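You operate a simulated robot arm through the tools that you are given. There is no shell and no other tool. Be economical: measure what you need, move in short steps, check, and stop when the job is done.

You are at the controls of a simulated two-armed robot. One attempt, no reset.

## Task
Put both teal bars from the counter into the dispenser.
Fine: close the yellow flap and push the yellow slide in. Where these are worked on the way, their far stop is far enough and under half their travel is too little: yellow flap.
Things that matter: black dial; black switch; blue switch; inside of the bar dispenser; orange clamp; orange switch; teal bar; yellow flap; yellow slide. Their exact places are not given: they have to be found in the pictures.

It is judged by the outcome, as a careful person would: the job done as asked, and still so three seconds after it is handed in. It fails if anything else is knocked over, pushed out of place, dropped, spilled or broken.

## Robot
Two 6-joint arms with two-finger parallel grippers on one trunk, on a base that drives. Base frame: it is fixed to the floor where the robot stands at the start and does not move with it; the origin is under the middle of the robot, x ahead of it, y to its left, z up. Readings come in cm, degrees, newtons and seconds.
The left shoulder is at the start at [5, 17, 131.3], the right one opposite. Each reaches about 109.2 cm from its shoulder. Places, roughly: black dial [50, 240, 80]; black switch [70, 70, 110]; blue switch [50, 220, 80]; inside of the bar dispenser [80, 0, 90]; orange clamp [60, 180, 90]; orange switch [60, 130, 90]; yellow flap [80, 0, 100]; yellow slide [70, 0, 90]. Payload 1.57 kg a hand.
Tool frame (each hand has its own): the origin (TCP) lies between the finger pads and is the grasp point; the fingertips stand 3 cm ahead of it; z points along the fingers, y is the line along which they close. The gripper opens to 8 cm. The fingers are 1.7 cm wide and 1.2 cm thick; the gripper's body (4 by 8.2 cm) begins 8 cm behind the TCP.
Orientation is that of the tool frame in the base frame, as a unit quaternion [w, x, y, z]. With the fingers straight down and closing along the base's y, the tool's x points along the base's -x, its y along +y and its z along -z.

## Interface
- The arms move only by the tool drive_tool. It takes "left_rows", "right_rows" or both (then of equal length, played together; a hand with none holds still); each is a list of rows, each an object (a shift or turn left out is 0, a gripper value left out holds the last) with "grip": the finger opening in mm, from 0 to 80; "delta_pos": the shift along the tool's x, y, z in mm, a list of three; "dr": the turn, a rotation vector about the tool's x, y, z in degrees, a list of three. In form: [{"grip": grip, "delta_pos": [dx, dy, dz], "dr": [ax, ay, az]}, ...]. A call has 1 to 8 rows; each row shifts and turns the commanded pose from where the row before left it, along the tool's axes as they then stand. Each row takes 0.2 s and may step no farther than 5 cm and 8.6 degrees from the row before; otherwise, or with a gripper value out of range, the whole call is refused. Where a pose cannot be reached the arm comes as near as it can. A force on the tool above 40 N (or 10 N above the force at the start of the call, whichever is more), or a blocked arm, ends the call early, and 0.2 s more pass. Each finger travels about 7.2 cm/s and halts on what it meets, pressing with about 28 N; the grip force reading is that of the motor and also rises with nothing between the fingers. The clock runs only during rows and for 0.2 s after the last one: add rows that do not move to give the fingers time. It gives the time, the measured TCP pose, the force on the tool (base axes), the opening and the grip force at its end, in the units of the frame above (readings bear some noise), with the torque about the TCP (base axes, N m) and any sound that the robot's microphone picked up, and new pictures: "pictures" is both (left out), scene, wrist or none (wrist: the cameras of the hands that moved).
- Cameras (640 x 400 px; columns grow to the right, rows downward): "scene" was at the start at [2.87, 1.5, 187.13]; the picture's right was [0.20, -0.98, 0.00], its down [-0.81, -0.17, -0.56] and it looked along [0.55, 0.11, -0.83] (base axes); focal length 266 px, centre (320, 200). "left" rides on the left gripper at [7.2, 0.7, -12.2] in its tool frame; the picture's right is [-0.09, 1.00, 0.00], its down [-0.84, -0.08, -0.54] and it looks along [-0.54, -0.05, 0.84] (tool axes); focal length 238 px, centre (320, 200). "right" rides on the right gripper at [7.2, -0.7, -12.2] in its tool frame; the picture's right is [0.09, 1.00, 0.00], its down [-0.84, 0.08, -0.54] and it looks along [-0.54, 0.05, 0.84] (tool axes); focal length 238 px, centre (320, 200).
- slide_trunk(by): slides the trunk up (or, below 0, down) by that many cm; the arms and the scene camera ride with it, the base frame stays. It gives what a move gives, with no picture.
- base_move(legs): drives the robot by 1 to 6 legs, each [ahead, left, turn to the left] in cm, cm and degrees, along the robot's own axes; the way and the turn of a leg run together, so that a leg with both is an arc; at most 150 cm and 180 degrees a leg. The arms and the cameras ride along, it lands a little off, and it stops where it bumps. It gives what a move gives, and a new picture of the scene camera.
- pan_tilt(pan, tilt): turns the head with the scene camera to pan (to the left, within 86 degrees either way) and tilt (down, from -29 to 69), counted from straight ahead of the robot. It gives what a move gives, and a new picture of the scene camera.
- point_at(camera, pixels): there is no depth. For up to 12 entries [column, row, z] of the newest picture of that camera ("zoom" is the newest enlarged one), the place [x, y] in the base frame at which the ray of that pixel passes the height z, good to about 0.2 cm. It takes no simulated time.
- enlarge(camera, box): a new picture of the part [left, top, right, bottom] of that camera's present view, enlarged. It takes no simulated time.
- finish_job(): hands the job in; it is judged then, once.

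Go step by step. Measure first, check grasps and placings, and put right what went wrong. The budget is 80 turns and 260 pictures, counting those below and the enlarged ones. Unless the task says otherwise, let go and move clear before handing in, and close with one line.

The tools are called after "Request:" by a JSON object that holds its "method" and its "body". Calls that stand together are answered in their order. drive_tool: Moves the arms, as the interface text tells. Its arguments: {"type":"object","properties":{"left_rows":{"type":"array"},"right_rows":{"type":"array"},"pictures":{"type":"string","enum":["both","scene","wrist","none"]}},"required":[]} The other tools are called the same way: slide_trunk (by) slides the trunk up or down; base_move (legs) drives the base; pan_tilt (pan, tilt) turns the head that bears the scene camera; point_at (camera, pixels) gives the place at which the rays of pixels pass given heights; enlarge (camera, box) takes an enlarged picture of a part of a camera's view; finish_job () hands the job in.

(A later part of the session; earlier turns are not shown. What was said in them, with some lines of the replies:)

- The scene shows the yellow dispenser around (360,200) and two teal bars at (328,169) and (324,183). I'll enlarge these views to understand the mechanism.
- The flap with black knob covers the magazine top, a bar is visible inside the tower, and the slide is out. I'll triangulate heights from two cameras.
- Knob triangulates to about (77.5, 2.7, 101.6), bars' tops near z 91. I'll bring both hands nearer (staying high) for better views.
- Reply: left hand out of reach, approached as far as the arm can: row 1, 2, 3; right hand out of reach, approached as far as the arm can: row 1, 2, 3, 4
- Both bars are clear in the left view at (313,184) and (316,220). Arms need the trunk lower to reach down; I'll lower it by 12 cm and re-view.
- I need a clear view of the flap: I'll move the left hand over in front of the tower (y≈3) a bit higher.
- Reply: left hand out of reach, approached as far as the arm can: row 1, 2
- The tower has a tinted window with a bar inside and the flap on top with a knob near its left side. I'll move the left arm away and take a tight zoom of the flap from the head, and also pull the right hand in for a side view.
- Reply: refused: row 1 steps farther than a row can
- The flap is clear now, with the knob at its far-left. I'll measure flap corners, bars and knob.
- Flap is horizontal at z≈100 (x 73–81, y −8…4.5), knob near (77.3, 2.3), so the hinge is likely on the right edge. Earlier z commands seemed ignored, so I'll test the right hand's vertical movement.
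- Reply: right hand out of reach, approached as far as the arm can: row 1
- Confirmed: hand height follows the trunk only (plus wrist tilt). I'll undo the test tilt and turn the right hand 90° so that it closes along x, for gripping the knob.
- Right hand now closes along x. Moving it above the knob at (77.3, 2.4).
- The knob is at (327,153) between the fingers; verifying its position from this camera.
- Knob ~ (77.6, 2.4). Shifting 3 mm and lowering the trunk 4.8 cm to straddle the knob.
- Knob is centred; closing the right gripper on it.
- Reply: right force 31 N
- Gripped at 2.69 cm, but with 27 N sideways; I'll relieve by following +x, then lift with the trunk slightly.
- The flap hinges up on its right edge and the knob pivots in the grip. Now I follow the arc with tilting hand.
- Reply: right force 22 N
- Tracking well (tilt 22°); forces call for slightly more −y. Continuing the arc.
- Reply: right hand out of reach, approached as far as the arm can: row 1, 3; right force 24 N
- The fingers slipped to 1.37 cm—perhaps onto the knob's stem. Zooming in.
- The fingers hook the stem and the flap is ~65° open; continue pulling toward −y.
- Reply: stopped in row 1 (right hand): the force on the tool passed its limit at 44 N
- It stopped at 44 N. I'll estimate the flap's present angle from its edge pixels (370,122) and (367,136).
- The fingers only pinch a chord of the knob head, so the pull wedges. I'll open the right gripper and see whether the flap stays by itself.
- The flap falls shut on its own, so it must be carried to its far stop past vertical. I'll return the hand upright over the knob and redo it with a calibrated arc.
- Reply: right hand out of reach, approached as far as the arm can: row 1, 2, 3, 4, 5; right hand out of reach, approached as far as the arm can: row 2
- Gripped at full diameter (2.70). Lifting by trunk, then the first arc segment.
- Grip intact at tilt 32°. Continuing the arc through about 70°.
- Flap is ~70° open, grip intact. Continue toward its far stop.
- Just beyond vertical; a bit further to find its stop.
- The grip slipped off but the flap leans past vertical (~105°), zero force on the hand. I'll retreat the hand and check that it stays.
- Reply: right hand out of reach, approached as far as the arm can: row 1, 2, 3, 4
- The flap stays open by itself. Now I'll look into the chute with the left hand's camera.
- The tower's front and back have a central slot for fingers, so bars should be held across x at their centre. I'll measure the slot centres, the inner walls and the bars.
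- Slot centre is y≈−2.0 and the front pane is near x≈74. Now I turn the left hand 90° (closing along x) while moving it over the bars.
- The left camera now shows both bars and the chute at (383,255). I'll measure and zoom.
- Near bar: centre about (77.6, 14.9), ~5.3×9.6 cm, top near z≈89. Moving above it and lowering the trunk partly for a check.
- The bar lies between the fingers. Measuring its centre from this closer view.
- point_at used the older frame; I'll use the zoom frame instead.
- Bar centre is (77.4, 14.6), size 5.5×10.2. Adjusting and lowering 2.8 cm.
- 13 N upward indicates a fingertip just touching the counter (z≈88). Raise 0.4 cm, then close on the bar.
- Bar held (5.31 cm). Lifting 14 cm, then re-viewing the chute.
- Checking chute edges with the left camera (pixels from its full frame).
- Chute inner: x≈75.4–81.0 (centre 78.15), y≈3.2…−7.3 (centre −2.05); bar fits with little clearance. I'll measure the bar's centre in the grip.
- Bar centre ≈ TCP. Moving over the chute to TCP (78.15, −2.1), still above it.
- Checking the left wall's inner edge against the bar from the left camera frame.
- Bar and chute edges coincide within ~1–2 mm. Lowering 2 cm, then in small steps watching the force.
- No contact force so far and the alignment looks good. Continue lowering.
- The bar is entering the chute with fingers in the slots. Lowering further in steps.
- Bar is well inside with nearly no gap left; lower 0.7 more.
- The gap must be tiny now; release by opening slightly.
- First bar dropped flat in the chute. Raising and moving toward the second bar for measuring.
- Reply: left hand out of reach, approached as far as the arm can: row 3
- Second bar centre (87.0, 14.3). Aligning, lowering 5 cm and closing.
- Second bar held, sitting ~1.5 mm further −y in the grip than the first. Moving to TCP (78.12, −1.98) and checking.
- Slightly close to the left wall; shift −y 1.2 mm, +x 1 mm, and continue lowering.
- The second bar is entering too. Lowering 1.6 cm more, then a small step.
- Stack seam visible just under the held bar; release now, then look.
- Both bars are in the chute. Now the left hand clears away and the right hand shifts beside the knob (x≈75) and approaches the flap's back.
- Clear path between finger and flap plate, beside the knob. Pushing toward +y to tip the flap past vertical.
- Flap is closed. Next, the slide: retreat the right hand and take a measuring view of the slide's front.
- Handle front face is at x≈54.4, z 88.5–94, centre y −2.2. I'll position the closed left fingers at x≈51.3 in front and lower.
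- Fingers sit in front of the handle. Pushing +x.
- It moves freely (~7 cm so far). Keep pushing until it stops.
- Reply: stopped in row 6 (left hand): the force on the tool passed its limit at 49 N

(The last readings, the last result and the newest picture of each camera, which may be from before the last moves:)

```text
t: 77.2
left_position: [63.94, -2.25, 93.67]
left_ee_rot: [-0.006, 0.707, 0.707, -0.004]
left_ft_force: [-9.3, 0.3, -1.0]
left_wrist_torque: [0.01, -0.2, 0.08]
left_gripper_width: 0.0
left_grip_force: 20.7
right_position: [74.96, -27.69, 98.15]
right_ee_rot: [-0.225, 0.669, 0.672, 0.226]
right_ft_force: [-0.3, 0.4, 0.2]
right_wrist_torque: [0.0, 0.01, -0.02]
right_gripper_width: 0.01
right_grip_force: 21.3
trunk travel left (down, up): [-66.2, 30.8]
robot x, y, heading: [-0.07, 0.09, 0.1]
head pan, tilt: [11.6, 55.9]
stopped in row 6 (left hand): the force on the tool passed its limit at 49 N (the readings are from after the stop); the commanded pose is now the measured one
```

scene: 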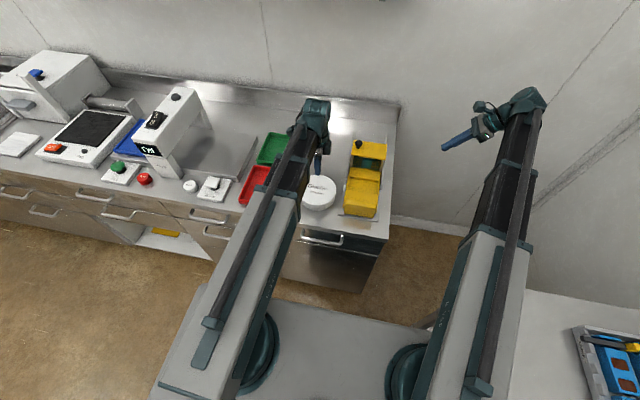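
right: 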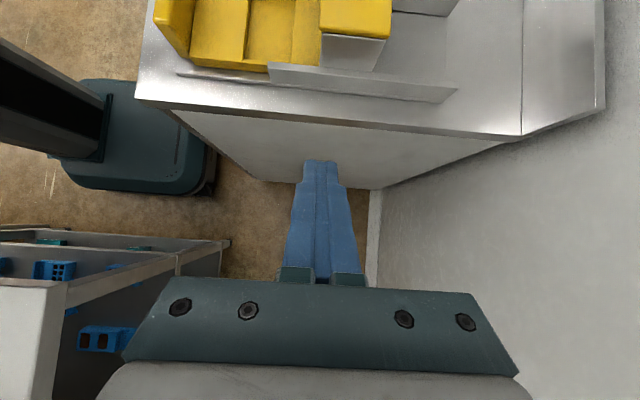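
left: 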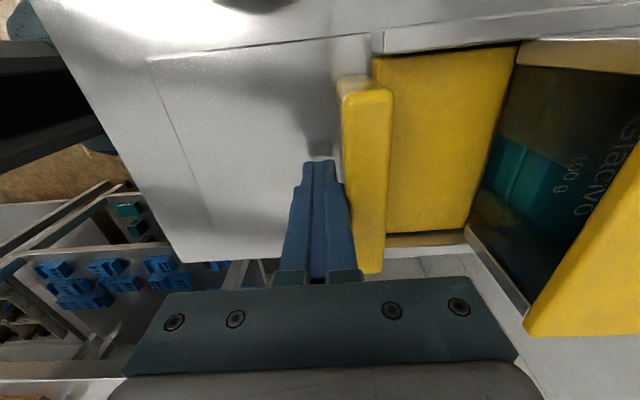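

It stopped at 49 N—presumably the end stop, with the pocket under the tower. Back off, lift, and inspect.

Request:
{"method": "drive_tool", "body": {"left_rows": [{"delta_pos": [0, -30, 0]}, {"delta_pos": [0, -40, 0]}, {"delta_pos": [0, -40, 0]}, {}], "pictures": "none"}}

Request:
{"method": "slide_trunk", "body": {"by": 12}}

Request:
{"method": "drive_tool", "body": {"left_rows": [{"delta_pos": [40, 0, 0]}, {"delta_pos": [40, 0, 0]}, {"delta_pos": [40, 0, 0]}, {"delta_pos": [40, 0, 0]}, {"delta_pos": [40, 0, 0]}, {}]}}

Request:
{"method": "enlarge", "body": {"camera": "scene", "box": [330, 120, 410, 240]}}

```text
t: 78.2
left_position: [53.06, -2.43, 93.66]
left_ee_rot: [-0.005, 0.708, 0.707, -0.004]
left_ft_force: [0.1, 0.8, 0.4]
left_wrist_torque: [0.0, -0.02, -0.02]
left_gripper_width: 0.0
left_grip_force: 20.5
right_position: [74.78, -27.54, 98.0]
right_ee_rot: [-0.224, 0.67, 0.671, 0.225]
right_ft_force: [-0.2, -0.1, 0.2]
right_wrist_torque: [-0.02, 0.03, 0.01]
right_gripper_width: 0.0
right_grip_force: 21.6
trunk travel left (down, up): [-66.2, 30.8]
robot x, y, heading: [0.05, -0.03, -0.0]
head pan, tilt: [11.6, 55.9]
```

```text
t: 79.7
left_position: [53.14, -2.39, 105.75]
left_ee_rot: [-0.004, 0.707, 0.707, -0.005]
left_ft_force: [-0.3, 0.1, 0.0]
left_wrist_torque: [0.0, -0.03, -0.01]
left_gripper_width: 0.0
left_grip_force: 20.8
right_position: [74.82, -27.63, 110.13]
right_ee_rot: [-0.224, 0.669, 0.672, 0.225]
right_ft_force: [1.1, 0.3, -0.2]
right_wrist_torque: [0.01, -0.05, -0.03]
right_gripper_width: 0.0
right_grip_force: 21.5
trunk travel left (down, up): [-78.2, 18.8]
robot x, y, heading: [-0.09, 0.07, 0.0]
head pan, tilt: [11.6, 55.9]
```

```text
t: 81.1
left_position: [53.22, 17.52, 105.72]
left_ee_rot: [-0.005, 0.708, 0.706, -0.004]
left_ft_force: [-1.7, 0.1, 0.3]
left_wrist_torque: [-0.03, -0.02, -0.01]
left_gripper_width: 0.0
left_grip_force: 21.6
right_position: [74.93, -27.74, 110.09]
right_ee_rot: [-0.224, 0.67, 0.671, 0.226]
right_ft_force: [0.0, 0.4, -0.2]
right_wrist_torque: [0.0, -0.01, 0.0]
right_gripper_width: 0.0
right_grip_force: 21.2
trunk travel left (down, up): [-78.2, 18.8]
robot x, y, heading: [-0.05, 0.14, 0.2]
head pan, tilt: [11.6, 55.9]
```

scene: 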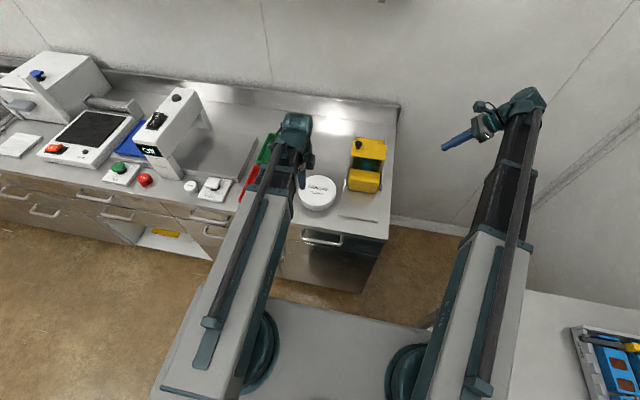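
left: 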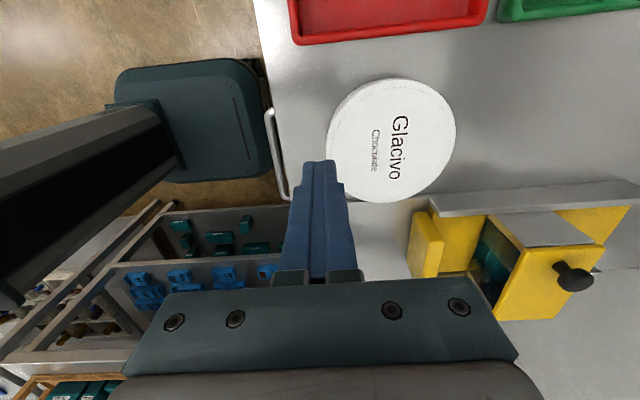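

```text
3.33 times, centred on (370, 180) of scene
```

zoom: 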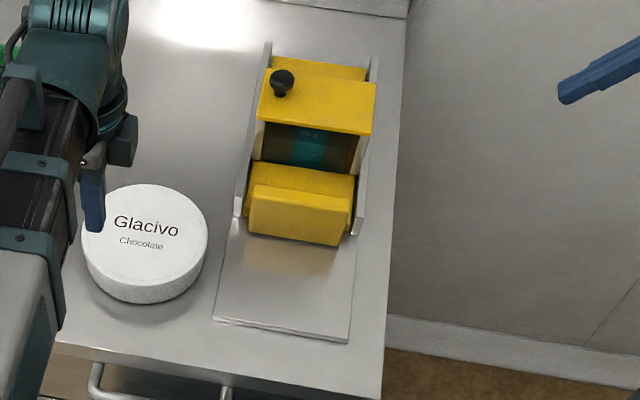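

The slide is mostly in; I need to determine whether it's at its end stop. Measuring handle and rails.

Request:
{"method": "point_at", "body": {"camera": "zoom", "pixels": [[250, 232, 88.5], [340, 247, 88.5], [252, 188, 93.5], [350, 205, 93.5], [238, 217, 88.5], [354, 236, 88.5], [262, 137, 93], [275, 58, 93], [367, 68, 93], [268, 45, 90]]}}

Request:
{"method": "enlarge", "body": {"camera": "scene", "box": [340, 135, 395, 200]}}

Request:
{"method": "enlarge", "body": {"camera": "left", "box": [400, 180, 640, 330]}}

```text
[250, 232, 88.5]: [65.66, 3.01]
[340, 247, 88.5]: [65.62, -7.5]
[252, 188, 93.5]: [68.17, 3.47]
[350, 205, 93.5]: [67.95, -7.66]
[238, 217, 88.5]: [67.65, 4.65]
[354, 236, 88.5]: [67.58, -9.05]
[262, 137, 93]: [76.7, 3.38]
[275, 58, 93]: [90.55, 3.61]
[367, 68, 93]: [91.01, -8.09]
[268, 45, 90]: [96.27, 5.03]
```

```text
6.15 times, centred on (368, 168) of scene
```

zoom: 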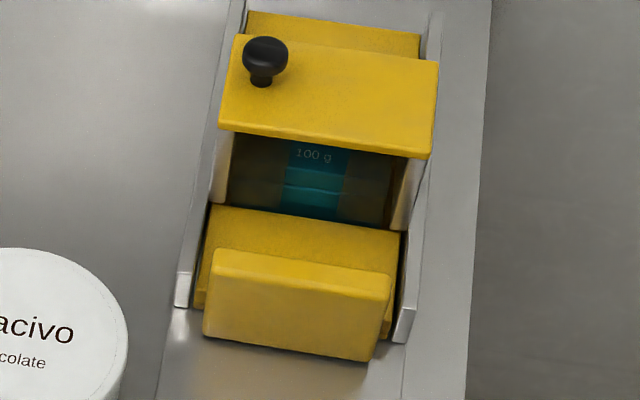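

```text
2.67 times, centred on (520, 255) of left
```

zoom: 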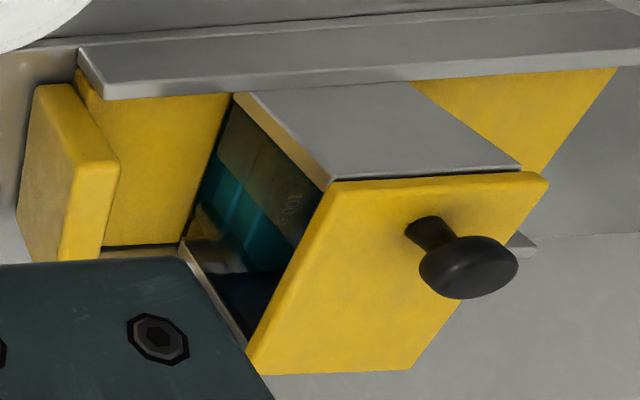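

Travel so far is 11.2 cm; my pocket estimate (61.5–67.5 originally) suggests ~13.6 may be full. I'll look closely at the gap between slide and tower.

Request:
{"method": "drive_tool", "body": {"left_rows": [{"delta_pos": [0, 45, 0]}, {"delta_pos": [0, 45, 0]}, {"delta_pos": [-45, 45, 0]}, {"delta_pos": [-30, 20, 0]}, {}], "pictures": "none"}}

```text
refused: row 3 steps farther than a row can; nothing moved
```

Request:
{"method": "drive_tool", "body": {"left_rows": [{"delta_pos": [0, 45, 0]}, {"delta_pos": [0, 45, 0]}, {"delta_pos": [-30, 35, 0]}, {"delta_pos": [-30, 20, 0]}, {}], "pictures": "none"}}

Request:
{"method": "enlarge", "body": {"camera": "left", "box": [220, 120, 460, 290]}}

Request:
{"method": "enlarge", "body": {"camera": "scene", "box": [350, 145, 390, 190]}}

```text
t: 82.3
left_position: [67.68, 11.86, 105.61]
left_ee_rot: [-0.003, 0.707, 0.707, -0.004]
left_ft_force: [0.8, 0.1, 0.6]
left_wrist_torque: [-0.01, 0.0, -0.02]
left_gripper_width: 0.0
left_grip_force: 20.8
right_position: [75.03, -27.56, 110.09]
right_ee_rot: [-0.224, 0.67, 0.671, 0.225]
right_ft_force: [0.0, -0.9, 0.2]
right_wrist_torque: [0.0, 0.03, 0.03]
right_gripper_width: 0.01
right_grip_force: 21.5
trunk travel left (down, up): [-78.2, 18.8]
robot x, y, heading: [0.29, 0.2, -0.1]
head pan, tilt: [11.6, 55.9]
```

```text
2.35 times, centred on (340, 205) of left
```

zoom: 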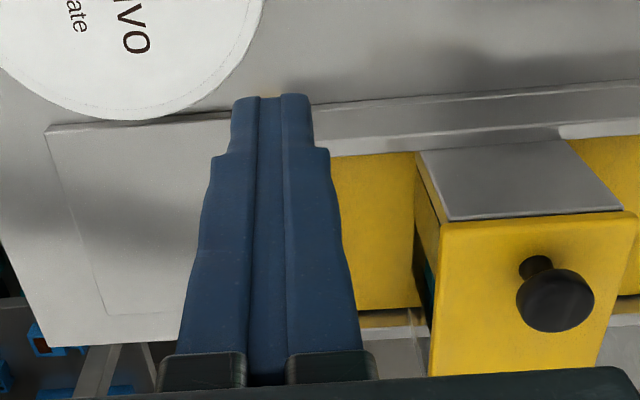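

```text
8.89 times, centred on (370, 168) of scene
```

zoom: 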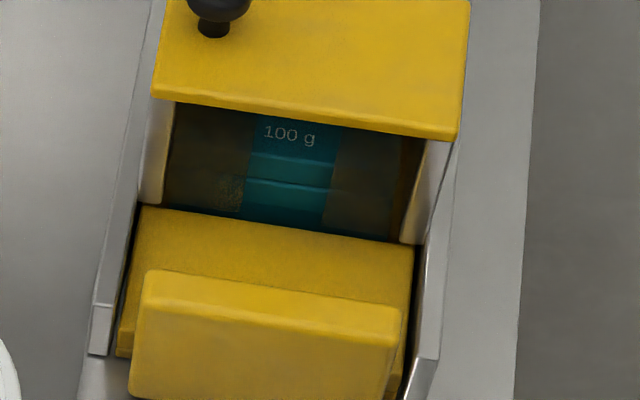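

The stack top dropped from ~95.7 to ~94.3 — the bottom bar fell into the pocket, so the slide is aligned. I'll push once more to confirm it's against its stop.

Request:
{"method": "drive_tool", "body": {"left_rows": [{"delta_pos": [0, -45, 0]}, {"delta_pos": [0, -45, 0]}, {"delta_pos": [0, -25, 0]}, {"delta_pos": [-45, 0, 0]}, {"delta_pos": [-45, 0, 0]}, {"delta_pos": [-45, 0, 0]}, {"delta_pos": [-7, 0, 0]}, {}], "pictures": "none"}}

Request:
{"method": "slide_trunk", "body": {"by": -12.3}}

Request:
{"method": "drive_tool", "body": {"left_rows": [{"delta_pos": [0, 30, 0]}, {"delta_pos": [0, 30, 0]}, {"delta_pos": [0, 30, 0]}, {"delta_pos": [0, 5, 0]}, {"delta_pos": [0, 5, 0]}, {"delta_pos": [0, 5, 0]}, {"delta_pos": [0, 5, 0]}, {"delta_pos": [0, 4, 0]}], "pictures": "wrist"}}

```text
t: 84.1
left_position: [55.99, -2.56, 105.69]
left_ee_rot: [-0.004, 0.707, 0.707, -0.004]
left_ft_force: [0.9, 0.3, 0.7]
left_wrist_torque: [0.0, 0.02, -0.01]
left_gripper_width: 0.0
left_grip_force: 21.0
right_position: [75.0, -27.57, 110.06]
right_ee_rot: [-0.224, 0.67, 0.671, 0.225]
right_ft_force: [-0.3, 0.8, 0.1]
right_wrist_torque: [0.02, 0.01, -0.01]
right_gripper_width: 0.0
right_grip_force: 21.1
trunk travel left (down, up): [-78.2, 18.8]
robot x, y, heading: [-0.16, -0.27, -0.1]
head pan, tilt: [11.6, 55.9]
```

```text
t: 85.7
left_position: [56.02, -2.5, 93.46]
left_ee_rot: [-0.005, 0.707, 0.707, -0.005]
left_ft_force: [-0.6, -0.9, -0.1]
left_wrist_torque: [-0.01, 0.03, 0.04]
left_gripper_width: 0.0
left_grip_force: 21.8
right_position: [74.92, -27.64, 97.82]
right_ee_rot: [-0.224, 0.67, 0.671, 0.225]
right_ft_force: [0.1, -0.3, 0.4]
right_wrist_torque: [0.0, -0.01, 0.0]
right_gripper_width: 0.0
right_grip_force: 21.3
trunk travel left (down, up): [-65.9, 31.1]
robot x, y, heading: [-0.06, -0.17, -0.1]
head pan, tilt: [11.6, 55.9]
```

```text
t: 86.5
left_position: [63.71, -2.52, 93.51]
left_ee_rot: [-0.012, 0.707, 0.707, -0.012]
left_ft_force: [-7.4, 0.0, 0.8]
left_wrist_torque: [0.04, -0.19, 0.06]
left_gripper_width: 0.0
left_grip_force: 21.1
right_position: [74.93, -27.56, 97.94]
right_ee_rot: [-0.224, 0.669, 0.671, 0.226]
right_ft_force: [0.0, 0.0, 0.7]
right_wrist_torque: [0.02, 0.03, 0.02]
right_gripper_width: 0.02
right_grip_force: 21.3
trunk travel left (down, up): [-65.9, 31.1]
robot x, y, heading: [0.03, -0.09, 0.1]
head pan, tilt: [11.6, 55.9]
stopped in row 4 (left hand): the force on the tool passed its limit at 64 N (the readings are from after the stop); the commanded pose is now the measured one
```

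left: 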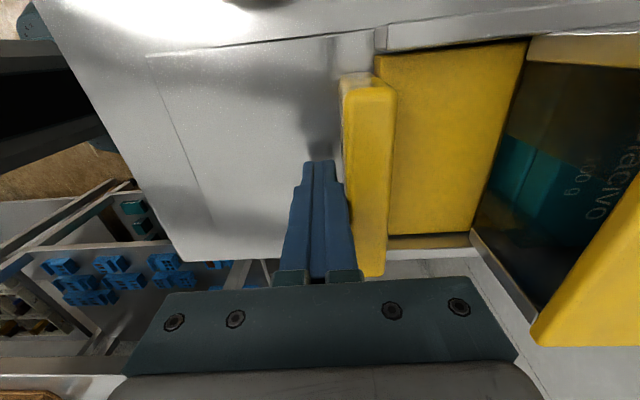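

Same position, hard stop at 64 N: the slide is fully in. Backing off, raising and doing a final check.

Request:
{"method": "drive_tool", "body": {"left_rows": [{"delta_pos": [0, -30, 0]}, {"delta_pos": [0, -40, 0]}, {"delta_pos": [0, -40, 0]}, {}], "pictures": "none"}}

Request:
{"method": "slide_trunk", "body": {"by": 14}}

Request:
{"method": "drive_tool", "body": {"left_rows": [{"delta_pos": [40, 0, 0]}, {"delta_pos": [40, 0, 0]}, {"delta_pos": [40, 0, 0]}, {"delta_pos": [40, 0, 0]}, {"delta_pos": [40, 0, 0]}, {}]}}

Request:
{"method": "enlarge", "body": {"camera": "scene", "box": [320, 110, 410, 240]}}

```text
t: 87.5
left_position: [52.92, -2.53, 93.38]
left_ee_rot: [-0.011, 0.708, 0.706, -0.011]
left_ft_force: [0.0, -0.2, 0.3]
left_wrist_torque: [-0.01, 0.03, -0.01]
left_gripper_width: 0.01
left_grip_force: 21.3
left hand out of reach, approached as far as the arm can: row 3
right_position: [74.85, -27.67, 97.89]
right_ee_rot: [-0.224, 0.67, 0.671, 0.226]
right_ft_force: [-0.3, 0.4, -0.4]
right_wrist_torque: [0.0, 0.02, 0.0]
right_gripper_width: 0.0
right_grip_force: 21.5
trunk travel left (down, up): [-65.9, 31.1]
robot x, y, heading: [-0.23, 0.05, -0.0]
head pan, tilt: [11.6, 55.9]
```

```text
t: 89.1
left_position: [52.92, -2.44, 107.51]
left_ee_rot: [-0.011, 0.708, 0.706, -0.011]
left_ft_force: [-0.7, -0.4, 0.5]
left_wrist_torque: [-0.02, 0.01, 0.0]
left_gripper_width: 0.0
left_grip_force: 21.6
right_position: [74.97, -27.6, 111.92]
right_ee_rot: [-0.224, 0.67, 0.671, 0.226]
right_ft_force: [-0.8, 0.3, 0.8]
right_wrist_torque: [0.01, 0.0, 0.01]
right_gripper_width: 0.0
right_grip_force: 21.1
trunk travel left (down, up): [-79.9, 17.1]
robot x, y, heading: [-0.02, -0.07, -0.1]
head pan, tilt: [11.6, 55.9]
```

```text
t: 90.5
left_position: [52.91, 17.39, 107.39]
left_ee_rot: [-0.011, 0.708, 0.706, -0.011]
left_ft_force: [0.4, -0.9, 0.8]
left_wrist_torque: [0.02, 0.0, -0.02]
left_gripper_width: 0.02
left_grip_force: 21.5
right_position: [74.9, -27.66, 111.75]
right_ee_rot: [-0.224, 0.669, 0.671, 0.226]
right_ft_force: [-0.9, -0.2, -0.2]
right_wrist_torque: [0.02, -0.03, 0.01]
right_gripper_width: 0.0
right_grip_force: 21.1
trunk travel left (down, up): [-79.9, 17.1]
robot x, y, heading: [-0.2, 0.03, 0.0]
head pan, tilt: [11.6, 55.9]
```

scene: 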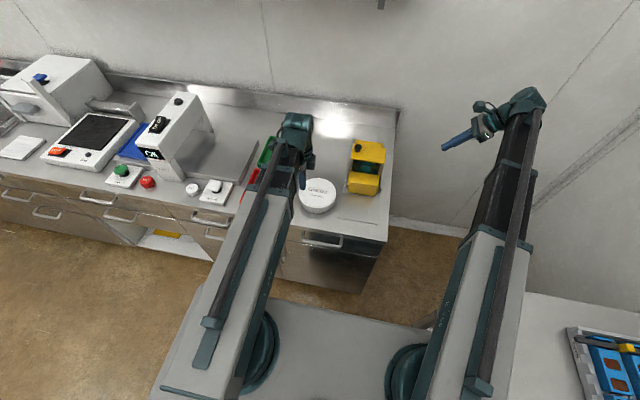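
left: 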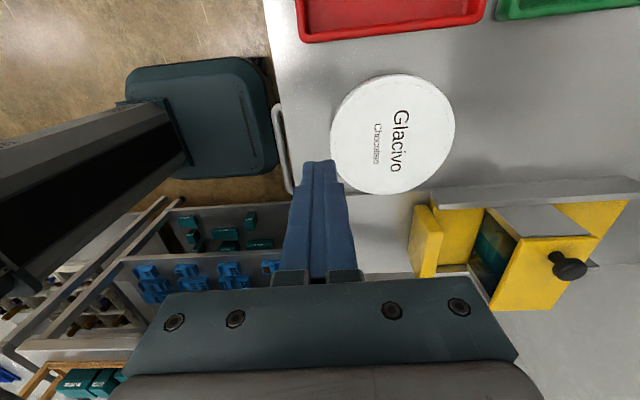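

```text
3.08 times, centred on (365, 175) of scene
```

zoom: 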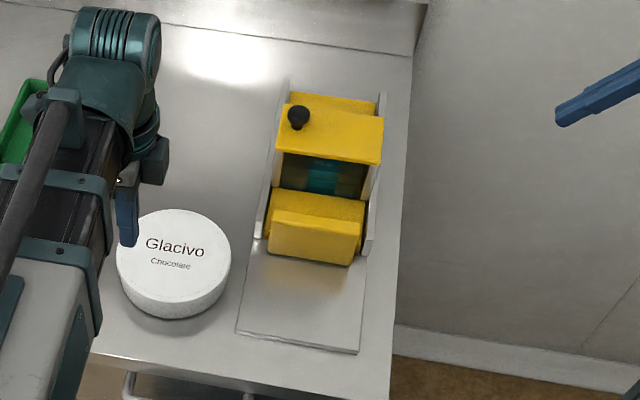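

The last pictures show both bars inside, the flap closed, the slide in against its stop, and both hands clear, so I'm handing in.

Request:
{"method": "finish_job", "body": {}}

```text
The job is handed in.
```

Both teal bars are in the dispenser, the yellow flap is closed, the yellow slide is pushed in to its stop, and the job is handed in.
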